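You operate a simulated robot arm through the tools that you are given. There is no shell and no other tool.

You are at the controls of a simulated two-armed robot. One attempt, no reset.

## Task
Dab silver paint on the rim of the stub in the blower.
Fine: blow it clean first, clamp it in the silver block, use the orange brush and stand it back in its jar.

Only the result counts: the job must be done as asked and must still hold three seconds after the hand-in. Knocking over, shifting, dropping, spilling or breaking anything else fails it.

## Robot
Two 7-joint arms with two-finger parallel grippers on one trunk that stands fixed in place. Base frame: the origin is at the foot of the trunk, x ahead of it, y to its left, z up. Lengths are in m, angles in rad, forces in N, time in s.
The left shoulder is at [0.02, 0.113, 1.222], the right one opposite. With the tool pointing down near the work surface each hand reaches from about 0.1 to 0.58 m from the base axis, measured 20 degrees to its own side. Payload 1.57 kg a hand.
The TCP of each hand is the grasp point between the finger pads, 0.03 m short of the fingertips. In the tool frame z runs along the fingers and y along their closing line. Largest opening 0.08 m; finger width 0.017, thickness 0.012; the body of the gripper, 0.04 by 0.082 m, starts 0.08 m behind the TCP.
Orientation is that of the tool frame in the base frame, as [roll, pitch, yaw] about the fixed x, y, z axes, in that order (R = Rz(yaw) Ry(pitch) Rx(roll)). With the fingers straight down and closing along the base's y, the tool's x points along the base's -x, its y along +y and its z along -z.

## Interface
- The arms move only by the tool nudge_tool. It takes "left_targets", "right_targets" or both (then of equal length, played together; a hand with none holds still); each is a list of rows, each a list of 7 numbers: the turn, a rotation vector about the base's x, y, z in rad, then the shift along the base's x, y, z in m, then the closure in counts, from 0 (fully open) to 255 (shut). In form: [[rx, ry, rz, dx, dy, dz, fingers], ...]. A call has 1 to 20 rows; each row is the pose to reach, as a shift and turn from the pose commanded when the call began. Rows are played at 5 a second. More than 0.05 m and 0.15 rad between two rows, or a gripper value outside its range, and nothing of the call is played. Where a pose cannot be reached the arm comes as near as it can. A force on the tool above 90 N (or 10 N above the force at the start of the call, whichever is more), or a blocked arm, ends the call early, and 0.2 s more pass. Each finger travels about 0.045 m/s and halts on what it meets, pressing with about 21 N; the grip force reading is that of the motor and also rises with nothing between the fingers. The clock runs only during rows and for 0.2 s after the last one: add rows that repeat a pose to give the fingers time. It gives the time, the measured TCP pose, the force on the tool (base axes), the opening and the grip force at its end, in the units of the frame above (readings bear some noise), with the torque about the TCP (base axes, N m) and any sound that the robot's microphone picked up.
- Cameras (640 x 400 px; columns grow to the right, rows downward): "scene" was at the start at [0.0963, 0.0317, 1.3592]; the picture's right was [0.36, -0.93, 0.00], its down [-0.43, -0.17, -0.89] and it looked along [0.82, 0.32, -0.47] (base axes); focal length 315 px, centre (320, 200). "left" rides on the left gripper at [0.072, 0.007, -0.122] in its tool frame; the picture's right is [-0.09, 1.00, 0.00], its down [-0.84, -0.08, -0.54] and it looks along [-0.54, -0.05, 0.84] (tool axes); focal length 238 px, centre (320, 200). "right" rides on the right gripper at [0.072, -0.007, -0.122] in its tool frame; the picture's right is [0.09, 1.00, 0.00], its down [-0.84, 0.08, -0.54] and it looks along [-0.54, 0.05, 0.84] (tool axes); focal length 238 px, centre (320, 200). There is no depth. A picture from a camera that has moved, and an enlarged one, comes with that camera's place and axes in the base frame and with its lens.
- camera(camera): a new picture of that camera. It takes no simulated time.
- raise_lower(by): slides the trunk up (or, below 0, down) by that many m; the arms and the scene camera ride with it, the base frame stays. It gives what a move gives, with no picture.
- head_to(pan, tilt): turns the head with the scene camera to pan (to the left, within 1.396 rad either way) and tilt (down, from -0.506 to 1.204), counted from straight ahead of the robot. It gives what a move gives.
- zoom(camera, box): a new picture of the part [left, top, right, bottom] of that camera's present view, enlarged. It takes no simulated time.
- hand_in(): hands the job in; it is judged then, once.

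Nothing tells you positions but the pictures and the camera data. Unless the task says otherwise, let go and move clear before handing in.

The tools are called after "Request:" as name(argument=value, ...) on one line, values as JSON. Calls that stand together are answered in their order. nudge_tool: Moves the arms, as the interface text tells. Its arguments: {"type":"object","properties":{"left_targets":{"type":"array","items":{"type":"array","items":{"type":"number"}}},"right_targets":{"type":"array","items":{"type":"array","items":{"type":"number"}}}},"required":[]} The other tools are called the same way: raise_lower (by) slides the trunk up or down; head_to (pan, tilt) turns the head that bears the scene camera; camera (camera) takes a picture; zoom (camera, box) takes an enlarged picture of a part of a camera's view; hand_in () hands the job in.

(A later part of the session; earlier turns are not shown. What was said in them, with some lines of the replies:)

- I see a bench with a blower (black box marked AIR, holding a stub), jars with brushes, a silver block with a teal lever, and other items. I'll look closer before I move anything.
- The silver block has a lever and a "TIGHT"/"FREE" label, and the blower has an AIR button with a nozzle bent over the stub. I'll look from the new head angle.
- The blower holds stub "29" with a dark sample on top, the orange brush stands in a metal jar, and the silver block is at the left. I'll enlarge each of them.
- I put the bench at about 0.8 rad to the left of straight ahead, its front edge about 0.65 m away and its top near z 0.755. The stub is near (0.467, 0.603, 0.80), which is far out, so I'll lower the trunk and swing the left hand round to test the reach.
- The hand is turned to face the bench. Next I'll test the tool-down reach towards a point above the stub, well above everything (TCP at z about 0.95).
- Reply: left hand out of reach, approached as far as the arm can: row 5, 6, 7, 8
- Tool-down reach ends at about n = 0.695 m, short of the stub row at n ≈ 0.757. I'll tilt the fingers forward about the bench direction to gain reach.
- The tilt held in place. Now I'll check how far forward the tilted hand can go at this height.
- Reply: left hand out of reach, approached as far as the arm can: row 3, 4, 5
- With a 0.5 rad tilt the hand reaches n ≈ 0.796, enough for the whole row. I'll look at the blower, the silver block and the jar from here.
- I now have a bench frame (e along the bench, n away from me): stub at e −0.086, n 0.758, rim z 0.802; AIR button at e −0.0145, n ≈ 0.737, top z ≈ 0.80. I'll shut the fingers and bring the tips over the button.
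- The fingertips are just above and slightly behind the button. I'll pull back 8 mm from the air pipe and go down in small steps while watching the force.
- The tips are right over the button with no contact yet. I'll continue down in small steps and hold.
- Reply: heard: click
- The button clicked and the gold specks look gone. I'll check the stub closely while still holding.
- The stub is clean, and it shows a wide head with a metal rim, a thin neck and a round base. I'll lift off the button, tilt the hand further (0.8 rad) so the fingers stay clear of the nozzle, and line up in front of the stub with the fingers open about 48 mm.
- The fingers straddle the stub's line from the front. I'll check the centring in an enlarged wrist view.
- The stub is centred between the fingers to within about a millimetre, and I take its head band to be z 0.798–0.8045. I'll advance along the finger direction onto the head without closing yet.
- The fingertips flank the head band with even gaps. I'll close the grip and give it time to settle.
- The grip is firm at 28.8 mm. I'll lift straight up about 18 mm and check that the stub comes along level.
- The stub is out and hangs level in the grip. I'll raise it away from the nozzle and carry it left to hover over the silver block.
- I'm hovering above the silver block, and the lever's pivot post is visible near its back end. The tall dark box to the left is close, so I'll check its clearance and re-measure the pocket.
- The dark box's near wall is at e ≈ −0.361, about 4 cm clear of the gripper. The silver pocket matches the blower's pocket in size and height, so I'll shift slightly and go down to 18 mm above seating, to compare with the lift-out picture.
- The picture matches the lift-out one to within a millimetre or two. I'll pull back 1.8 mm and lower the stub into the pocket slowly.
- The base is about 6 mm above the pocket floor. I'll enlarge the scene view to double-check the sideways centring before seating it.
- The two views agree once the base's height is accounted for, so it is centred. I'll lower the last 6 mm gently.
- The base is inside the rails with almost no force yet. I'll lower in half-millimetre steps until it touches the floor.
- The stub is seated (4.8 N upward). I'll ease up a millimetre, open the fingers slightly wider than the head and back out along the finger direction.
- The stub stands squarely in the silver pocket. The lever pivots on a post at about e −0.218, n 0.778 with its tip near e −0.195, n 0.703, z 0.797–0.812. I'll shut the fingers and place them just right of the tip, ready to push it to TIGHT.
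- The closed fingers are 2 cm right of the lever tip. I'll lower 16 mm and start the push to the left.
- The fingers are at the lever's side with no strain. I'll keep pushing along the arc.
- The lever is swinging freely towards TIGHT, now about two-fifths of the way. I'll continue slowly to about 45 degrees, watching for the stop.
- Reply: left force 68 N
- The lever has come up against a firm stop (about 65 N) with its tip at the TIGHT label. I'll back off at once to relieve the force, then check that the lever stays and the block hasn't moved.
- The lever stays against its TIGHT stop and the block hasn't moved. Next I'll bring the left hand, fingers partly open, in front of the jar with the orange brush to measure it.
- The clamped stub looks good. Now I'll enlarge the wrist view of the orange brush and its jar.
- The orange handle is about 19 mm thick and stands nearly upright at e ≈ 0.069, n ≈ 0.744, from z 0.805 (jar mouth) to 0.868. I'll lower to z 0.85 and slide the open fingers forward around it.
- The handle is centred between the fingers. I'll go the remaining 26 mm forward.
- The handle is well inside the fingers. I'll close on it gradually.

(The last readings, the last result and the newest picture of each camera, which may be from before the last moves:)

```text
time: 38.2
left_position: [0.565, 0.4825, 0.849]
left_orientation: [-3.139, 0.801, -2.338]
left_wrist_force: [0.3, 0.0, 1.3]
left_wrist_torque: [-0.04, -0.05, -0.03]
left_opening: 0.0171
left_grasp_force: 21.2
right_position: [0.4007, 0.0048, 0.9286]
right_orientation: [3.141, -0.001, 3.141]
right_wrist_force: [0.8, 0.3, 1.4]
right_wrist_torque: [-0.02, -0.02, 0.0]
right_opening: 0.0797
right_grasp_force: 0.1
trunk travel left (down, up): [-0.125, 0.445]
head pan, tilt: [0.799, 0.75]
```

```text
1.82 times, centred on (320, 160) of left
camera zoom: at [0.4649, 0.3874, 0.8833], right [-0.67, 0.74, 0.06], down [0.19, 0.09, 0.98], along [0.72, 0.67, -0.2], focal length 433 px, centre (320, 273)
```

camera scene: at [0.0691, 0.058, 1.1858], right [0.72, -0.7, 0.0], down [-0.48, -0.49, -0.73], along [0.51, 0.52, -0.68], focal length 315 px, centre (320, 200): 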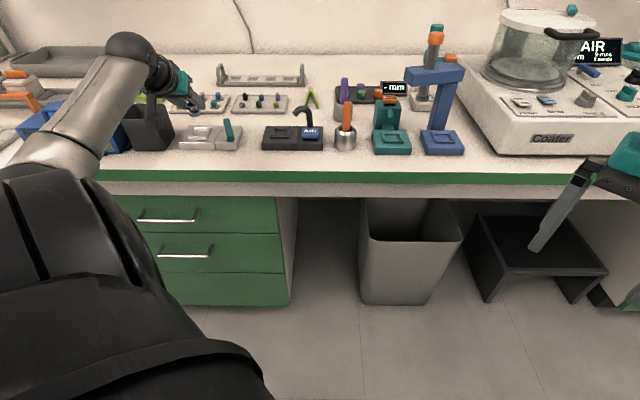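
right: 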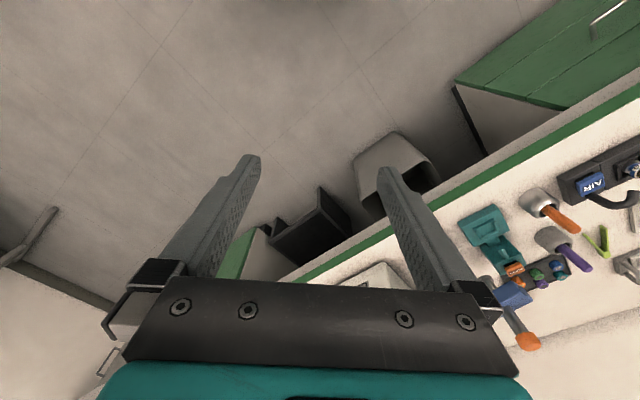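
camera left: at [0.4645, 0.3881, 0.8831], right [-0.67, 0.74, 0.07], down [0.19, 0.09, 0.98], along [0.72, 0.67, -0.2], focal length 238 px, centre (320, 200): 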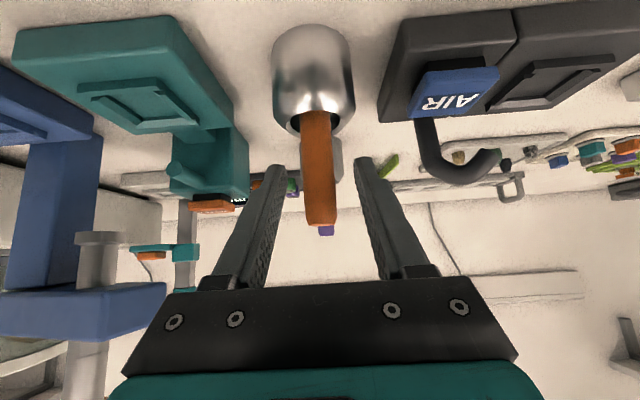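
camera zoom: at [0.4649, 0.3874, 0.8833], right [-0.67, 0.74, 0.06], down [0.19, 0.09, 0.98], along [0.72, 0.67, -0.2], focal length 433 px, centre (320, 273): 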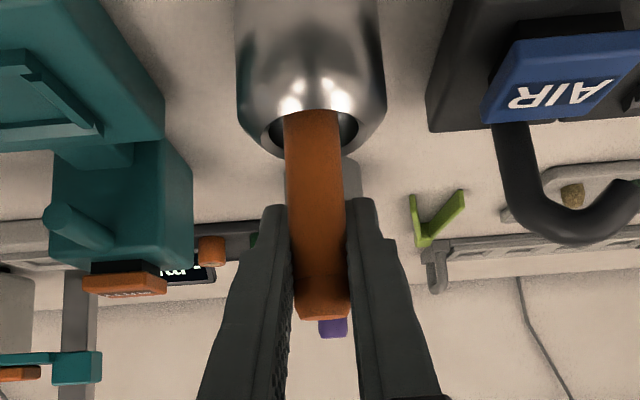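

The brush is held (17 mm). I'll lift it straight up out of the jar and look at its tip.

Request:
nudge_tool(left_targets=[[0, 0, 0, 0, 0, 0.01, 255], [0, 0, 0, 0, 0, 0.025, 255], [0, 0, 0, 0, 0, 0.045, 255], [0, 0, 0, 0, 0, 0.065, 255], [0, 0, 0, 0, 0, 0.08, 255], [0, 0, 0, 0, 0, 0.08, 255]])

Request:
camera(camera="left")

Request:
zoom(camera="left", box=[240, 50, 400, 270])

Request:
camera(camera="scene")

```text
time: 39.6
left_position: [0.5642, 0.4828, 0.9283]
left_orientation: [3.14, 0.8, -2.339]
left_wrist_force: [1.0, 0.4, -0.6]
left_wrist_torque: [-0.04, 0.0, -0.04]
left_opening: 0.017
left_grasp_force: 21.2
right_position: [0.4006, 0.0044, 0.9278]
right_orientation: [3.141, 0.0, 3.141]
right_wrist_force: [0.4, -0.2, -0.5]
right_wrist_torque: [0.01, -0.01, 0.01]
right_opening: 0.08
right_grasp_force: 0.0
trunk travel left (down, up): [-0.125, 0.445]
head pan, tilt: [0.799, 0.75]
```

```text
taken
camera left: at [0.4644, 0.3878, 0.9631], right [-0.67, 0.74, 0.07], down [0.19, 0.09, 0.98], along [0.72, 0.67, -0.2], focal length 238 px, centre (320, 200)
```

left: 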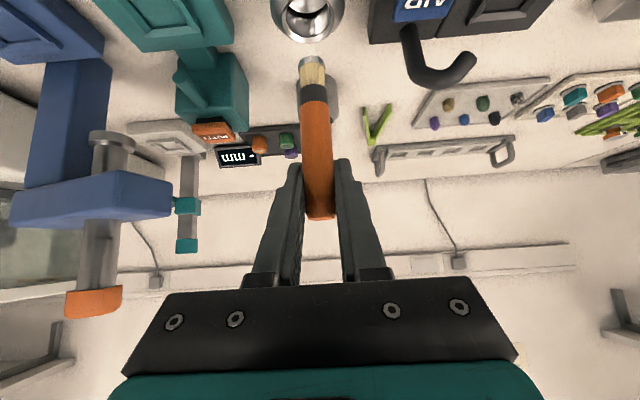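

```text
1.82 times, centred on (320, 160) of left
camera zoom: at [0.4644, 0.3878, 0.9631], right [-0.67, 0.74, 0.07], down [0.19, 0.09, 0.98], along [0.72, 0.67, -0.2], focal length 433 px, centre (320, 273)
```

zoom: 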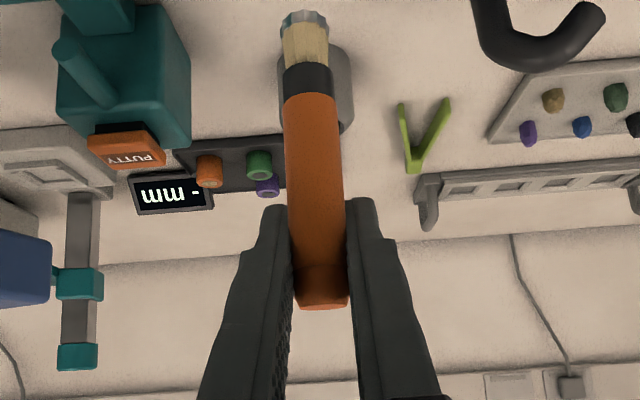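

```text
taken
camera scene: at [0.0691, 0.0579, 1.1858], right [0.72, -0.7, 0.0], down [-0.48, -0.49, -0.73], along [0.51, 0.52, -0.68], focal length 315 px, centre (320, 200)
```

scene: 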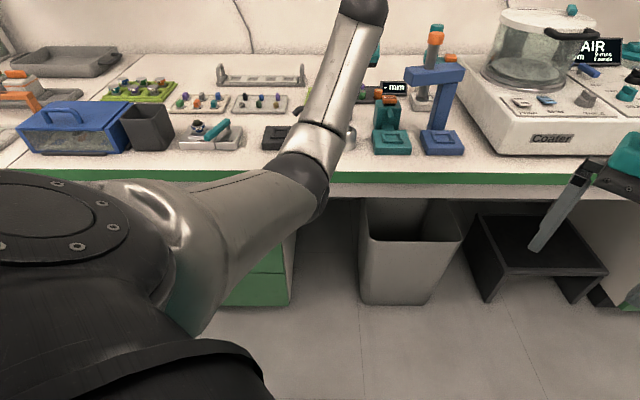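

The brush tip carries silver paint and hangs straight down, about 0.087 m below the TCP. I'll pull it back from the nozzle, carry it left past the blower, and stop in front of the clamped stub.

Request:
nudge_tool(left_targets=[[0, 0, 0, -0.0209, -0.0215, 0, 255], [0, 0, 0, -0.0418, -0.043, 0, 255], [0, 0, 0, -0.0732, -0.0125, 0, 255], [0, 0, 0, -0.1046, 0.018, 0, 255], [0, 0, 0, -0.136, 0.0485, 0, 255], [0, 0, 0, -0.1674, 0.079, 0, 255], [0, 0, 0, -0.1988, 0.1095, 0, 255], [0, 0, 0, -0.2302, 0.14, 0, 255], [0, 0, 0, -0.2616, 0.1705, 0, 255], [0, 0, 0, -0.2929, 0.2013, 0, 255], [0, 0, 0, -0.2929, 0.2013, 0, 255]])

Request:
camera(camera="left")

Request:
zoom(camera="left", box=[250, 30, 390, 130])

Request:
zoom(camera="scene", box=[160, 75, 260, 155])

Request:
zoom(camera="scene", box=[246, 85, 386, 165])

```text
time: 42.0
left_position: [0.2711, 0.6847, 0.929]
left_orientation: [-3.141, 0.801, -2.338]
left_wrist_force: [0.2, 0.4, 0.2]
left_wrist_torque: [0.03, -0.02, -0.02]
left_opening: 0.017
left_grasp_force: 21.3
right_position: [0.4007, 0.0057, 0.9283]
right_orientation: [3.141, 0.0, 3.14]
right_wrist_force: [0.1, -0.3, -0.1]
right_wrist_torque: [0.0, 0.01, -0.04]
right_opening: 0.0801
right_grasp_force: 0.1
trunk travel left (down, up): [-0.125, 0.445]
head pan, tilt: [0.799, 0.75]
```

```text
taken
camera left: at [0.1716, 0.5897, 0.963], right [-0.67, 0.74, 0.06], down [0.19, 0.09, 0.98], along [0.72, 0.67, -0.2], focal length 238 px, centre (320, 200)
```

left: 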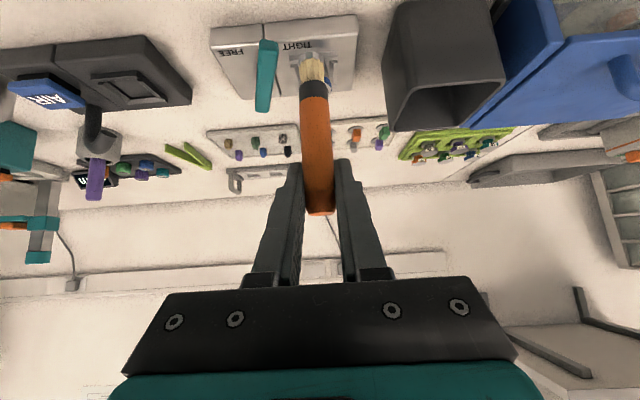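

```text
4.00 times, centred on (320, 80) of left
camera zoom: at [0.1716, 0.5897, 0.963], right [-0.67, 0.74, 0.06], down [0.19, 0.09, 0.98], along [0.72, 0.67, -0.2], focal length 953 px, centre (320, 680)
```

zoom: 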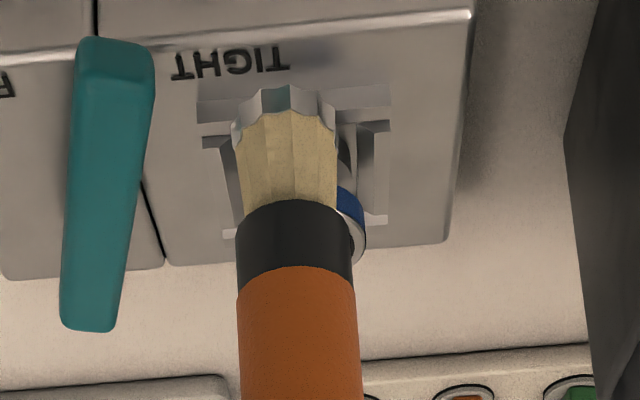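

```text
5.00 times, centred on (210, 115) of scene
camera zoom: at [0.0689, 0.0581, 1.1858], right [0.72, -0.7, 0.0], down [-0.48, -0.49, -0.73], along [0.51, 0.52, -0.68], focal length 1575 px, centre (870, 625)
```

zoom: 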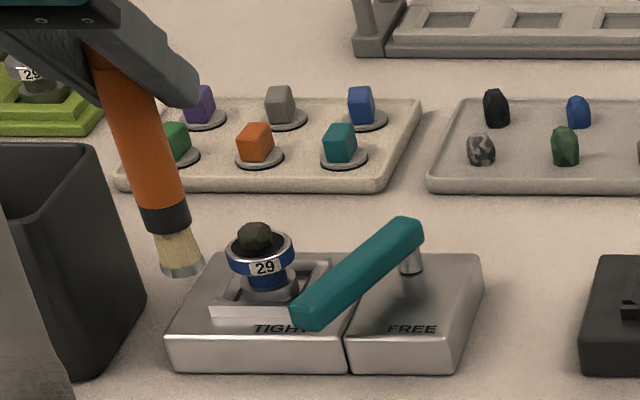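

```text
4.57 times, centred on (316, 125) of scene
camera zoom: at [0.0689, 0.0581, 1.1858], right [0.72, -0.7, 0.0], down [-0.48, -0.49, -0.73], along [0.51, 0.52, -0.68], focal length 1440 px, centre (338, 543)
```

zoom: 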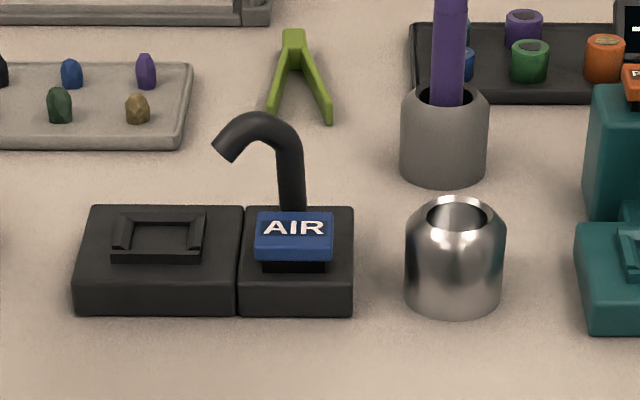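

The view is clear: the brush tip hangs in front of the stub, and the empty jar is untouched. I'll move forward until the tip is above the front part of the rim, about 2 cm up.

Request:
nudge_tool(left_targets=[[0, 0, 0, 0.0156, 0.016, 0, 255], [0, 0, 0, 0.0312, 0.032, 0, 255], [0, 0, 0, 0.0467, 0.048, -0.005, 255], [0, 0, 0, 0.0467, 0.048, -0.015, 255], [0, 0, 0, 0.0467, 0.048, -0.015, 255]])

Request:
zoom(camera="left", box=[250, 30, 390, 130])

Request:
zoom(camera="scene", box=[180, 95, 240, 145])

```text
time: 43.2
left_position: [0.3189, 0.7321, 0.9144]
left_orientation: [-3.14, 0.8, -2.34]
left_wrist_force: [0.0, 0.3, 0.1]
left_wrist_torque: [0.01, 0.0, 0.01]
left_opening: 0.0173
left_grasp_force: 20.8
right_position: [0.401, 0.0049, 0.9299]
right_orientation: [3.141, 0.0, -3.141]
right_wrist_force: [-0.5, -0.2, 0.4]
right_wrist_torque: [-0.02, 0.01, -0.01]
right_opening: 0.0799
right_grasp_force: 0.1
trunk travel left (down, up): [-0.125, 0.445]
head pan, tilt: [0.799, 0.75]
```

```text
4.00 times, centred on (320, 80) of left
camera zoom: at [0.219, 0.6372, 0.9477], right [-0.67, 0.74, 0.06], down [0.19, 0.09, 0.98], along [0.72, 0.67, -0.2], focal length 953 px, centre (320, 680)
```

zoom: 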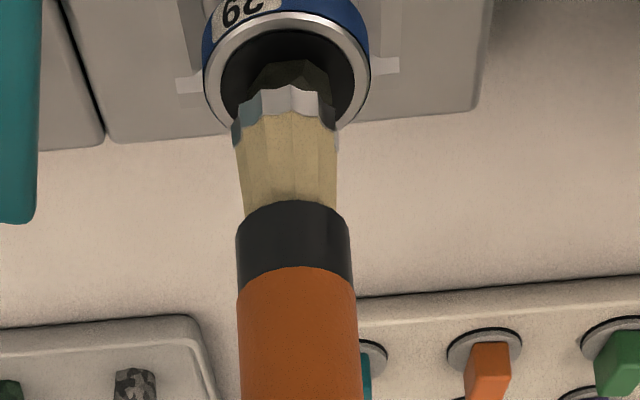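

```text
8.00 times, centred on (210, 120) of scene
camera zoom: at [0.0691, 0.0579, 1.1858], right [0.72, -0.7, 0.0], down [-0.48, -0.49, -0.73], along [0.51, 0.52, -0.68], focal length 2520 px, centre (1200, 840)
```

zoom: 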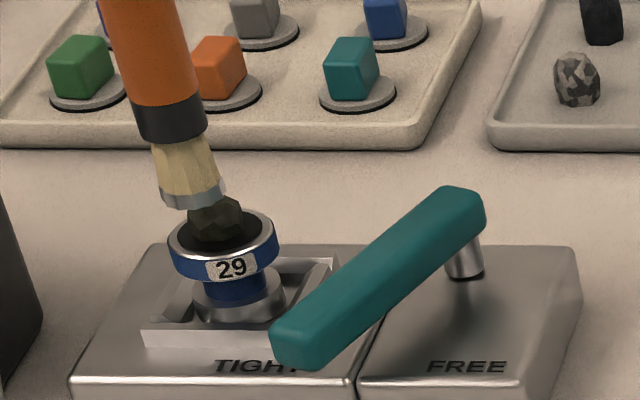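

The tip is above the front edge of the rim. To be sure it clears the sample I'll pull back 2 mm, then lower to about 7 mm above the rim and look.

Request:
nudge_tool(left_targets=[[0, 0, 0, -0.0021, -0.0007, 0, 255], [0, 0, 0, -0.0021, -0.0007, -0.008, 255], [0, 0, 0, -0.0021, -0.0007, -0.0175, 255], [0, 0, 0, -0.0021, -0.0007, -0.0175, 255]])

Request:
zoom(camera="left", box=[260, 30, 380, 110])

Request:
zoom(camera="scene", box=[184, 106, 224, 136])

```text
time: 44.2
left_position: [0.3164, 0.7327, 0.896]
left_orientation: [-3.139, 0.802, -2.34]
left_wrist_force: [0.2, 0.1, -0.3]
left_wrist_torque: [-0.01, 0.01, 0.02]
left_opening: 0.017
left_grasp_force: 20.9
right_position: [0.4003, 0.0044, 0.9276]
right_orientation: [3.141, 0.001, -3.141]
right_wrist_force: [-0.7, -0.3, -0.8]
right_wrist_torque: [-0.01, -0.02, 0.0]
right_opening: 0.0801
right_grasp_force: 0.0
trunk travel left (down, up): [-0.125, 0.445]
head pan, tilt: [0.799, 0.75]
```

```text
5.00 times, centred on (320, 70) of left
camera zoom: at [0.2168, 0.6363, 0.9299], right [-0.67, 0.74, 0.06], down [0.19, 0.09, 0.98], along [0.72, 0.67, -0.2], focal length 1192 px, centre (320, 850)
```

zoom: 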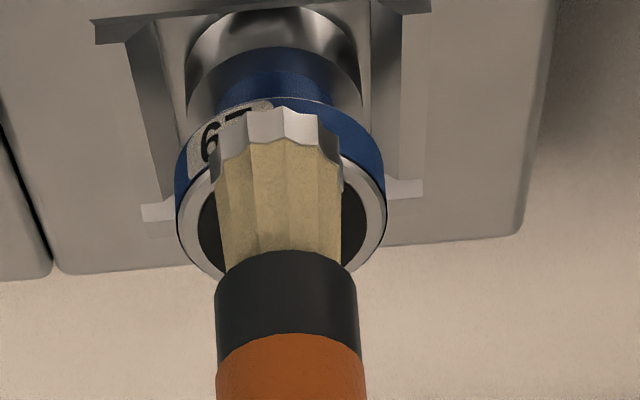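

```text
13.33 times, centred on (204, 121) of scene
camera zoom: at [0.0691, 0.0579, 1.1858], right [0.72, -0.7, 0.0], down [-0.48, -0.49, -0.73], along [0.51, 0.52, -0.68], focal length 4199 px, centre (1867, 1253)
```

zoom: 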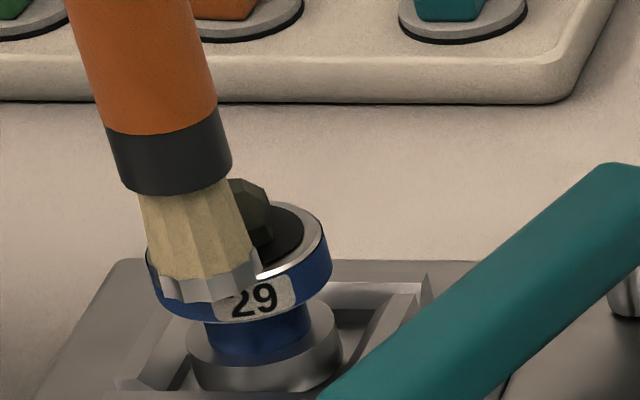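

The bristles are just in front of and above the rim, clear of the sample. I'll lower the last 7 mm in small steps and watch the force.

Request:
nudge_tool(left_targets=[[0, 0, 0, 0, 0, -0.003, 255], [0, 0, 0, 0, 0, -0.005, 255], [0, 0, 0, 0, 0, -0.007, 255], [0, 0, 0, 0, 0, -0.007, 255]])

Request:
zoom(camera="left", box=[260, 30, 380, 110])

Request:
zoom(camera="scene", box=[184, 106, 224, 136])

```text
time: 45.2
left_position: [0.3163, 0.7322, 0.8948]
left_orientation: [3.141, 0.812, -2.34]
left_wrist_force: [-0.8, 0.1, 18.0]
left_wrist_torque: [0.03, -0.06, 0.04]
left_opening: 0.0172
left_grasp_force: 20.9
right_position: [0.4001, 0.003, 0.9278]
right_orientation: [3.139, -0.001, 3.14]
right_wrist_force: [-0.6, 0.0, -0.2]
right_wrist_torque: [-0.02, 0.04, 0.03]
right_opening: 0.0799
right_grasp_force: 0.0
trunk travel left (down, up): [-0.125, 0.445]
head pan, tilt: [0.799, 0.75]
```

```text
5.00 times, centred on (320, 70) of left
camera zoom: at [0.2162, 0.6358, 0.9262], right [-0.67, 0.74, 0.07], down [0.18, 0.08, 0.98], along [0.72, 0.67, -0.19], focal length 1192 px, centre (320, 850)
```

zoom: 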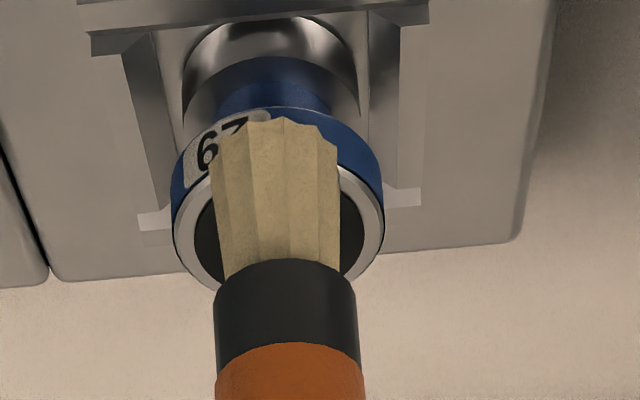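

```text
13.33 times, centred on (204, 121) of scene
camera zoom: at [0.0684, 0.0562, 1.1861], right [0.72, -0.7, 0.0], down [-0.47, -0.49, -0.73], along [0.51, 0.53, -0.68], focal length 4199 px, centre (1867, 1253)
```

zoom: 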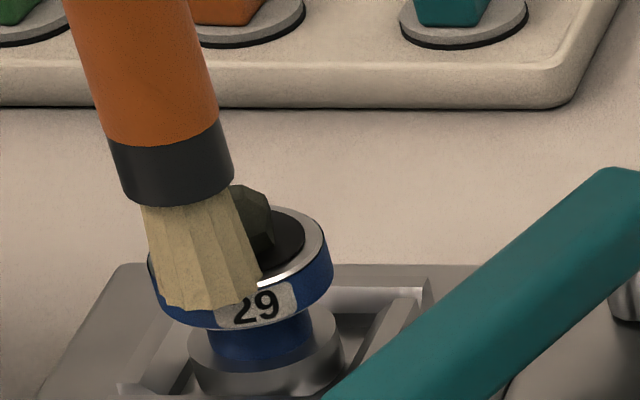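

The brush touched down (18 N) and the silver has left the tip, so the paint went onto the stub. I'll lift straight up right away and check.

Request:
nudge_tool(left_targets=[[0, 0, 0, 0, 0, 0.007, 255], [0, 0, 0, 0, 0, 0.02, 255], [0, 0, 0, -0.014, -0.0143, 0.032, 255], [0, 0, 0, -0.028, -0.0287, 0.032, 255], [0, 0, 0, -0.0446, -0.0473, 0.0395, 255], [0, 0, 0, -0.0446, -0.0473, 0.0395, 255]])

Request:
zoom(camera="scene", box=[184, 106, 224, 136])

Request:
zoom(camera="left", box=[250, 10, 390, 110])

Request:
camera(camera="left")

```text
time: 46.6
left_position: [0.272, 0.6848, 0.9289]
left_orientation: [-3.139, 0.8, -2.338]
left_wrist_force: [-0.3, 0.2, -0.4]
left_wrist_torque: [0.03, 0.0, 0.0]
left_opening: 0.0168
left_grasp_force: 21.1
right_position: [0.3994, 0.0042, 0.9283]
right_orientation: [-3.141, 0.0, 3.141]
right_wrist_force: [0.1, 0.2, 0.4]
right_wrist_torque: [-0.01, -0.03, -0.03]
right_opening: 0.0798
right_grasp_force: 0.0
trunk travel left (down, up): [-0.125, 0.445]
head pan, tilt: [0.799, 0.75]
```

```text
13.33 times, centred on (204, 121) of scene
camera zoom: at [0.069, 0.0578, 1.1858], right [0.72, -0.7, 0.0], down [-0.48, -0.49, -0.73], along [0.51, 0.52, -0.68], focal length 4199 px, centre (1867, 1253)
```

zoom: 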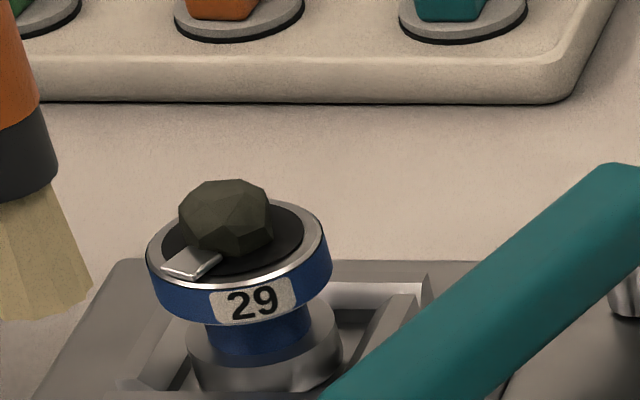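

```text
4.00 times, centred on (320, 60) of left
camera zoom: at [0.1715, 0.5884, 0.9628], right [-0.67, 0.74, 0.06], down [0.19, 0.09, 0.98], along [0.72, 0.67, -0.2], focal length 953 px, centre (320, 760)
```

zoom: 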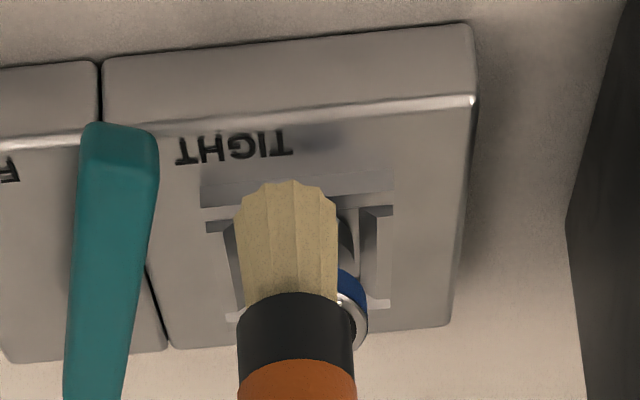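

```text
taken
camera left: at [0.1715, 0.5884, 0.9628], right [-0.67, 0.74, 0.06], down [0.19, 0.09, 0.98], along [0.72, 0.67, -0.2], focal length 238 px, centre (320, 200)
```

left: 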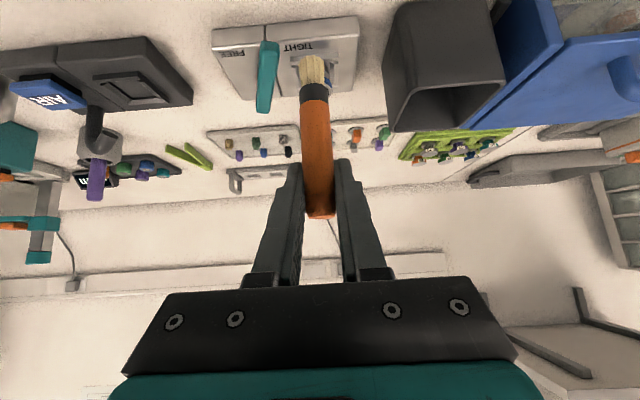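

A neat silver dab now sits on the stub's rim at the front-left, and the sample is untouched. I'll carry the brush back along the same path to above its jar.

Request:
nudge_tool(left_targets=[[0, 0, 0, 0.0314, -0.0305, 0, 255], [0, 0, 0, 0.0628, -0.061, 0, 255], [0, 0, 0, 0.0942, -0.0915, 0, 255], [0, 0, 0, 0.1256, -0.122, 0, 255], [0, 0, 0, 0.157, -0.1525, 0, 255], [0, 0, 0, 0.1884, -0.183, 0, 255], [0, 0, 0, 0.2198, -0.2135, 0, 255], [0, 0, 0, 0.2512, -0.2444, 0, 255], [0, 0, 0, 0.2721, -0.2229, 0, 255], [0, 0, 0, 0.2934, -0.201, 0, 255], [0, 0, 0, 0.2934, -0.201, 0, 255]])

Request:
camera(camera="left")

Request:
zoom(camera="left", box=[240, 0, 400, 110])

Request:
zoom(camera="scene", box=[180, 100, 230, 140])

```text
time: 49.0
left_position: [0.5647, 0.4835, 0.9292]
left_orientation: [-3.139, 0.801, -2.338]
left_wrist_force: [0.0, -0.9, 0.3]
left_wrist_torque: [-0.01, 0.0, 0.02]
left_opening: 0.017
left_grasp_force: 21.0
right_position: [0.3999, 0.0046, 0.9269]
right_orientation: [-3.141, 0.001, -3.14]
right_wrist_force: [-0.1, 0.4, 0.1]
right_wrist_torque: [-0.04, -0.01, 0.03]
right_opening: 0.0801
right_grasp_force: 0.0
trunk travel left (down, up): [-0.125, 0.445]
head pan, tilt: [0.799, 0.75]
```

```text
taken
camera left: at [0.4654, 0.3882, 0.9627], right [-0.67, 0.74, 0.06], down [0.19, 0.09, 0.98], along [0.72, 0.67, -0.2], focal length 238 px, centre (320, 200)
```

left: 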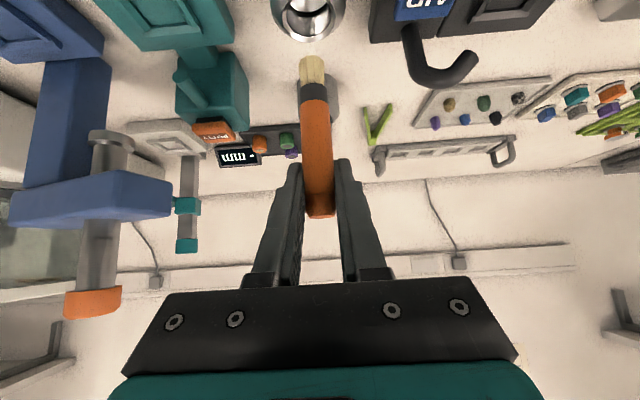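

```text
3.64 times, centred on (320, 55) of left
camera zoom: at [0.4654, 0.3882, 0.9627], right [-0.67, 0.74, 0.06], down [0.19, 0.09, 0.98], along [0.72, 0.67, -0.2], focal length 867 px, centre (320, 727)
```

zoom: 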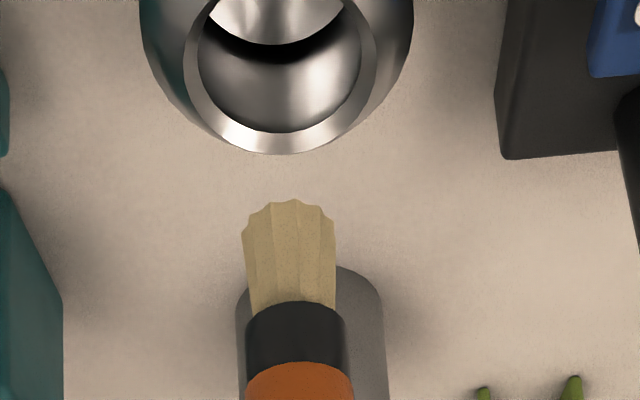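

```text
10.00 times, centred on (205, 120) of scene
camera zoom: at [0.0692, 0.0579, 1.1858], right [0.72, -0.7, 0.0], down [-0.48, -0.49, -0.73], along [0.51, 0.52, -0.68], focal length 3150 px, centre (1470, 1000)
```

zoom: 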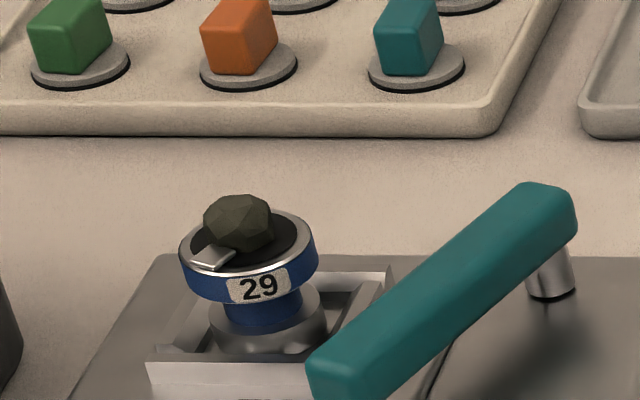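

The brush is over the jar within a millimetre of where it came out. I'll lower it straight in, slowing near the bottom.

Request:
nudge_tool(left_targets=[[0, 0, 0, -0.0005, -0.0006, -0.015, 255], [0, 0, 0, -0.0005, -0.0006, -0.03, 255], [0, 0, 0, -0.0005, -0.0006, -0.045, 255], [0, 0, 0, -0.0005, -0.0006, -0.06, 255], [0, 0, 0, -0.0005, -0.0006, -0.07, 255], [0, 0, 0, -0.0005, -0.0006, -0.076, 255], [0, 0, 0, -0.0005, -0.0006, -0.079, 255], [0, 0, 0, -0.0005, -0.0006, -0.081, 255], [0, 0, 0, -0.0005, -0.0006, -0.081, 255]])

Request:
zoom(camera="left", box=[240, 20, 400, 240])

```text
time: 51.0
left_position: [0.5645, 0.4827, 0.8513]
left_orientation: [-3.136, 0.811, -2.335]
left_wrist_force: [0.7, 0.5, 16.6]
left_wrist_torque: [0.02, -0.09, -0.01]
left_opening: 0.0176
left_grasp_force: 20.7
right_position: [0.3993, 0.0042, 0.9284]
right_orientation: [3.14, 0.0, -3.142]
right_wrist_force: [-0.3, -0.6, -0.2]
right_wrist_torque: [0.01, 0.0, 0.0]
right_opening: 0.0804
right_grasp_force: 0.0
trunk travel left (down, up): [-0.125, 0.445]
head pan, tilt: [0.799, 0.75]
```

```text
1.82 times, centred on (320, 130) of left
camera zoom: at [0.4644, 0.3872, 0.8843], right [-0.67, 0.74, 0.06], down [0.18, 0.08, 0.98], along [0.72, 0.67, -0.19], focal length 433 px, centre (320, 327)
```

zoom: 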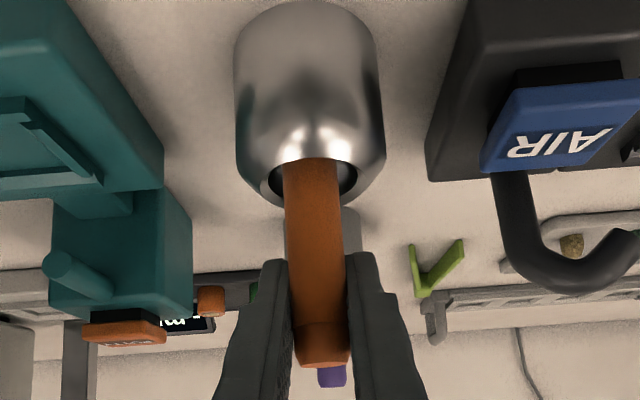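

The brush stands on the jar's floor (16.6 N upward). I'll ease off the pressure, open the fingers and draw straight back.

Request:
nudge_tool(left_targets=[[0, 0, 0, 0, 0, 0.0015, 255], [0, 0, 0, 0, 0, 0.0025, 255], [0, 0, 0, 0, 0, 0.0025, 185], [0, 0, 0, 0, 0, 0.0025, 150], [0, 0, 0, 0, 0, 0.0025, 105], [0, 0, 0, 0, 0, 0.0025, 105]])

Request:
zoom(camera="left", box=[240, 20, 400, 240])

```text
time: 52.4
left_position: [0.5652, 0.4821, 0.851]
left_orientation: [-3.14, 0.804, -2.34]
left_wrist_force: [-0.8, -0.9, -0.2]
left_wrist_torque: [0.0, -0.01, -0.02]
left_opening: 0.0471
left_grasp_force: 0.1
right_position: [0.4009, 0.004, 0.9281]
right_orientation: [-3.141, -0.001, 3.14]
right_wrist_force: [0.7, -1.1, 0.1]
right_wrist_torque: [-0.01, 0.02, -0.02]
right_opening: 0.0799
right_grasp_force: 0.1
trunk travel left (down, up): [-0.125, 0.445]
head pan, tilt: [0.799, 0.75]
```

```text
1.82 times, centred on (320, 130) of left
camera zoom: at [0.4649, 0.387, 0.8842], right [-0.67, 0.74, 0.06], down [0.19, 0.09, 0.98], along [0.72, 0.67, -0.2], focal length 433 px, centre (320, 327)
```

zoom: 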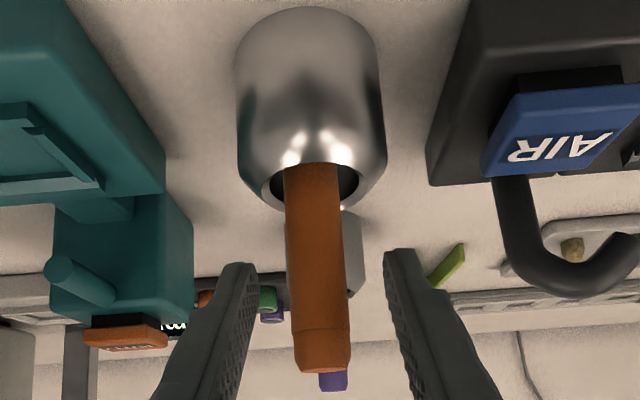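

The brush stands freely in its jar with clear gaps on both sides. I'll draw the hand straight back, then raise it and move away for a final check.

Request:
nudge_tool(left_targets=[[0, 0, 0, -0.0139, -0.0143, 0, 105], [0, 0, 0, -0.0279, -0.0287, 0, 105], [0, 0, 0, -0.0523, -0.0538, 0, 105], [0, 0, 0, -0.0767, -0.0788, 0.02, 105], [0, 0, 0, -0.1046, -0.1075, 0.05, 105], [0, 0, 0, -0.1395, -0.1433, 0.08, 105], [0, 0, 0, -0.1674, -0.172, 0.11, 105], [0, 0, 0, -0.1674, -0.172, 0.11, 105]])

Request:
camera(camera="scene")

Request:
camera(camera="left")

```text
refused: row 6 steps farther than a row can; nothing moved
```

```text
taken
camera scene: at [0.0691, 0.0579, 1.1858], right [0.72, -0.7, 0.0], down [-0.48, -0.49, -0.73], along [0.51, 0.52, -0.68], focal length 315 px, centre (320, 200)
```

scene: 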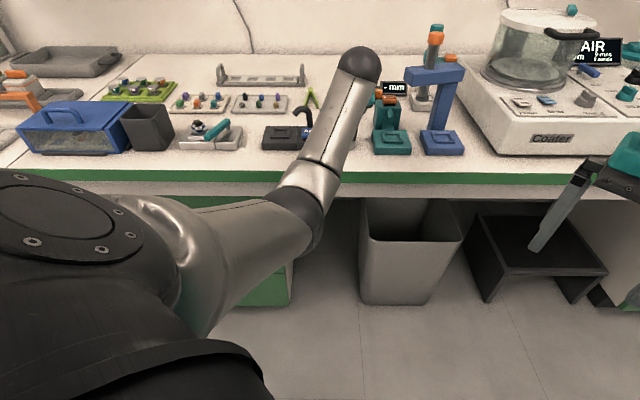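

```text
taken
camera left: at [0.4649, 0.387, 0.8842], right [-0.67, 0.74, 0.06], down [0.19, 0.09, 0.98], along [0.72, 0.67, -0.2], focal length 238 px, centre (320, 200)
```

left: 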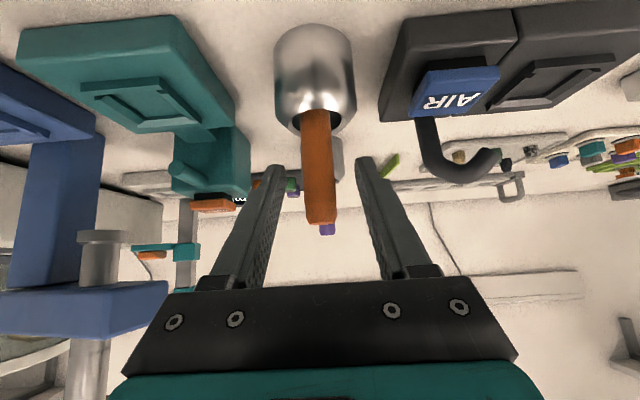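

That move was refused because one row was too long, so nothing has moved. I'll repeat the retreat with smaller steps.

Request:
nudge_tool(left_targets=[[0, 0, 0, -0.0139, -0.0143, 0, 105], [0, 0, 0, -0.0279, -0.0287, 0, 105], [0, 0, 0, -0.0488, -0.0502, 0, 105], [0, 0, 0, -0.0697, -0.0717, 0.02, 105], [0, 0, 0, -0.0906, -0.0932, 0.045, 105], [0, 0, 0, -0.1116, -0.1147, 0.07, 105], [0, 0, 0, -0.1325, -0.1362, 0.095, 105], [0, 0, 0, -0.1325, -0.1362, 0.095, 105]])

Request:
camera(camera="scene")

Request:
camera(camera="left")

```text
time: 54.2
left_position: [0.432, 0.3458, 0.9453]
left_orientation: [-3.139, 0.8, -2.339]
left_wrist_force: [0.1, 0.0, 0.2]
left_wrist_torque: [-0.02, 0.01, 0.01]
left_opening: 0.0471
left_grasp_force: 0.1
right_position: [0.4012, 0.0051, 0.9286]
right_orientation: [3.141, 0.0, -3.141]
right_wrist_force: [0.0, 0.2, -1.1]
right_wrist_torque: [-0.06, 0.02, 0.02]
right_opening: 0.0803
right_grasp_force: 0.0
trunk travel left (down, up): [-0.125, 0.445]
head pan, tilt: [0.799, 0.75]
```

```text
taken
camera scene: at [0.069, 0.0577, 1.1858], right [0.72, -0.7, 0.0], down [-0.48, -0.49, -0.73], along [0.51, 0.52, -0.68], focal length 315 px, centre (320, 200)
```

scene: 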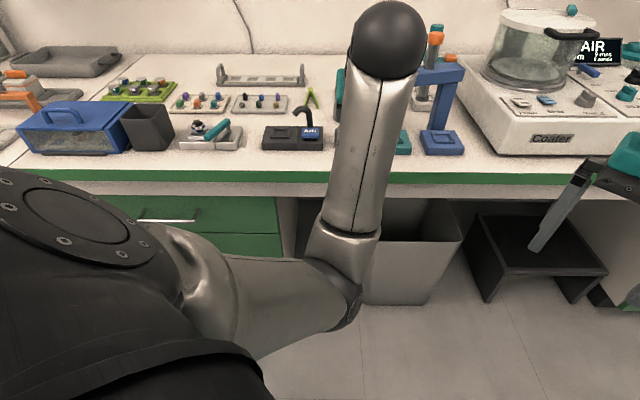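

```text
taken
camera left: at [0.3324, 0.2501, 0.9792], right [-0.67, 0.74, 0.06], down [0.19, 0.09, 0.98], along [0.72, 0.67, -0.2], focal length 238 px, centre (320, 200)
```

left: 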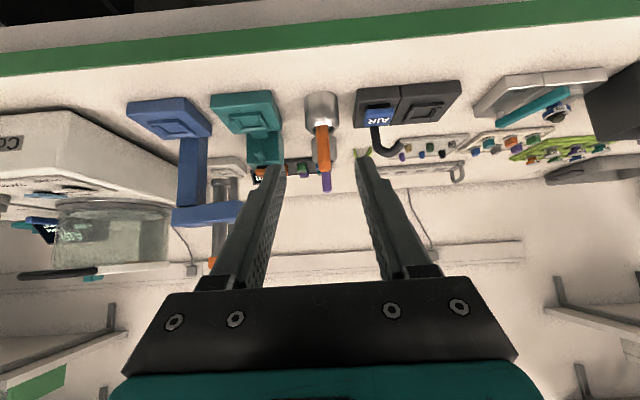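

The hand is clear and the brush stands in its jar. I'll take one last close look at the stub, lever, dab and jar.

Request:
zoom(camera="scene", box=[170, 100, 260, 155])

Request:
zoom(camera="left", box=[200, 60, 400, 200])

Request:
zoom(camera="scene", box=[190, 112, 210, 130])

```text
7.11 times, centred on (215, 128) of scene
camera zoom: at [0.069, 0.0577, 1.1858], right [0.72, -0.7, 0.0], down [-0.48, -0.49, -0.73], along [0.51, 0.52, -0.68], focal length 2240 px, centre (1067, 716)
```

zoom: 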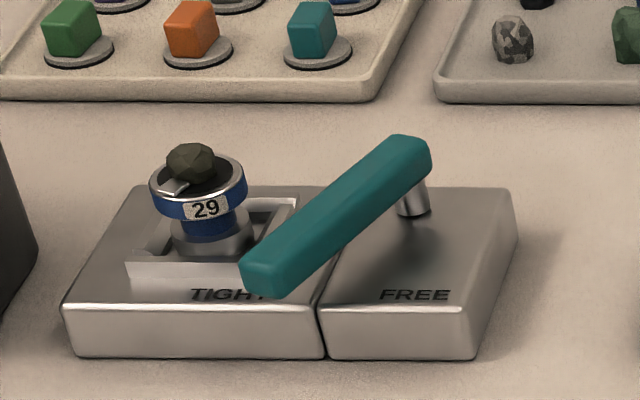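

```text
2.86 times, centred on (300, 130) of left
camera zoom: at [0.3324, 0.2501, 0.9792], right [-0.67, 0.74, 0.06], down [0.19, 0.09, 0.98], along [0.72, 0.67, -0.2], focal length 681 px, centre (377, 400)
```

zoom: 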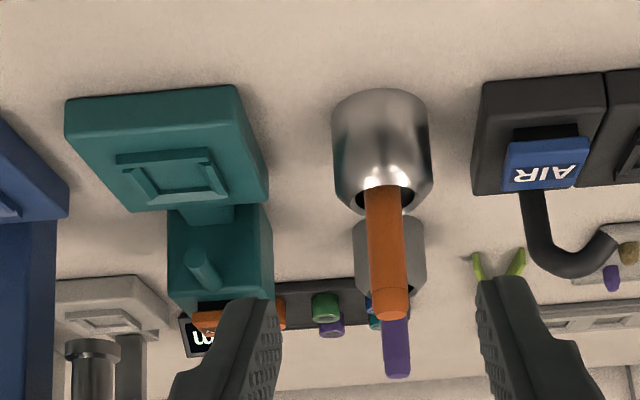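

```text
16.00 times, centred on (200, 121) of scene
camera zoom: at [0.069, 0.0577, 1.1858], right [0.72, -0.7, 0.0], down [-0.48, -0.49, -0.73], along [0.51, 0.52, -0.68], focal length 5039 px, centre (2240, 1464)
```

zoom: 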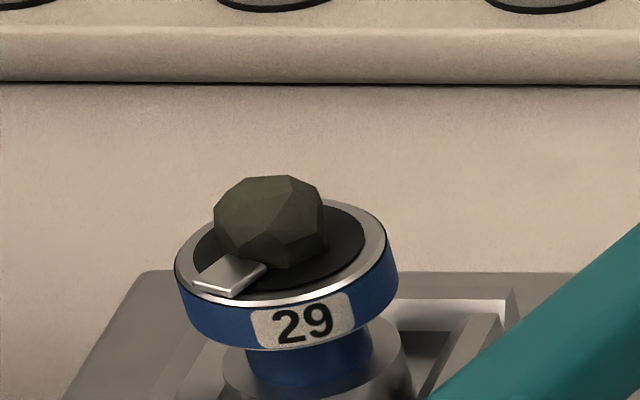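

Stub 29 is blown clean and clamped, with the lever at TIGHT and a silver dab on its rim. The orange brush is back in its jar and the hand is clear of everything, so I'm handing in.

Request:
hand_in()

```text
The job is handed in.
```

The job is done and handed in; I have not seen the judge's result.

- **Blow clean:** I pressed the AIR button once. It clicked and the specks on stub 29 were gone.
- **Clamp:** The stub is in the silver block. The lever is pushed to its TIGHT stop and stayed there when I let go.
- **Paint:** There is one silver dab on the front-left of the rim, running inward towards the sample. The last close-up shows no paint on the sample.
- **Brush:** The orange brush is standing in its jar, and the hand has let go and moved clear.

Nothing else looked moved or knocked over in the final pictures. The push on the lever reached about 68 N at the stop, but the block did not shift.
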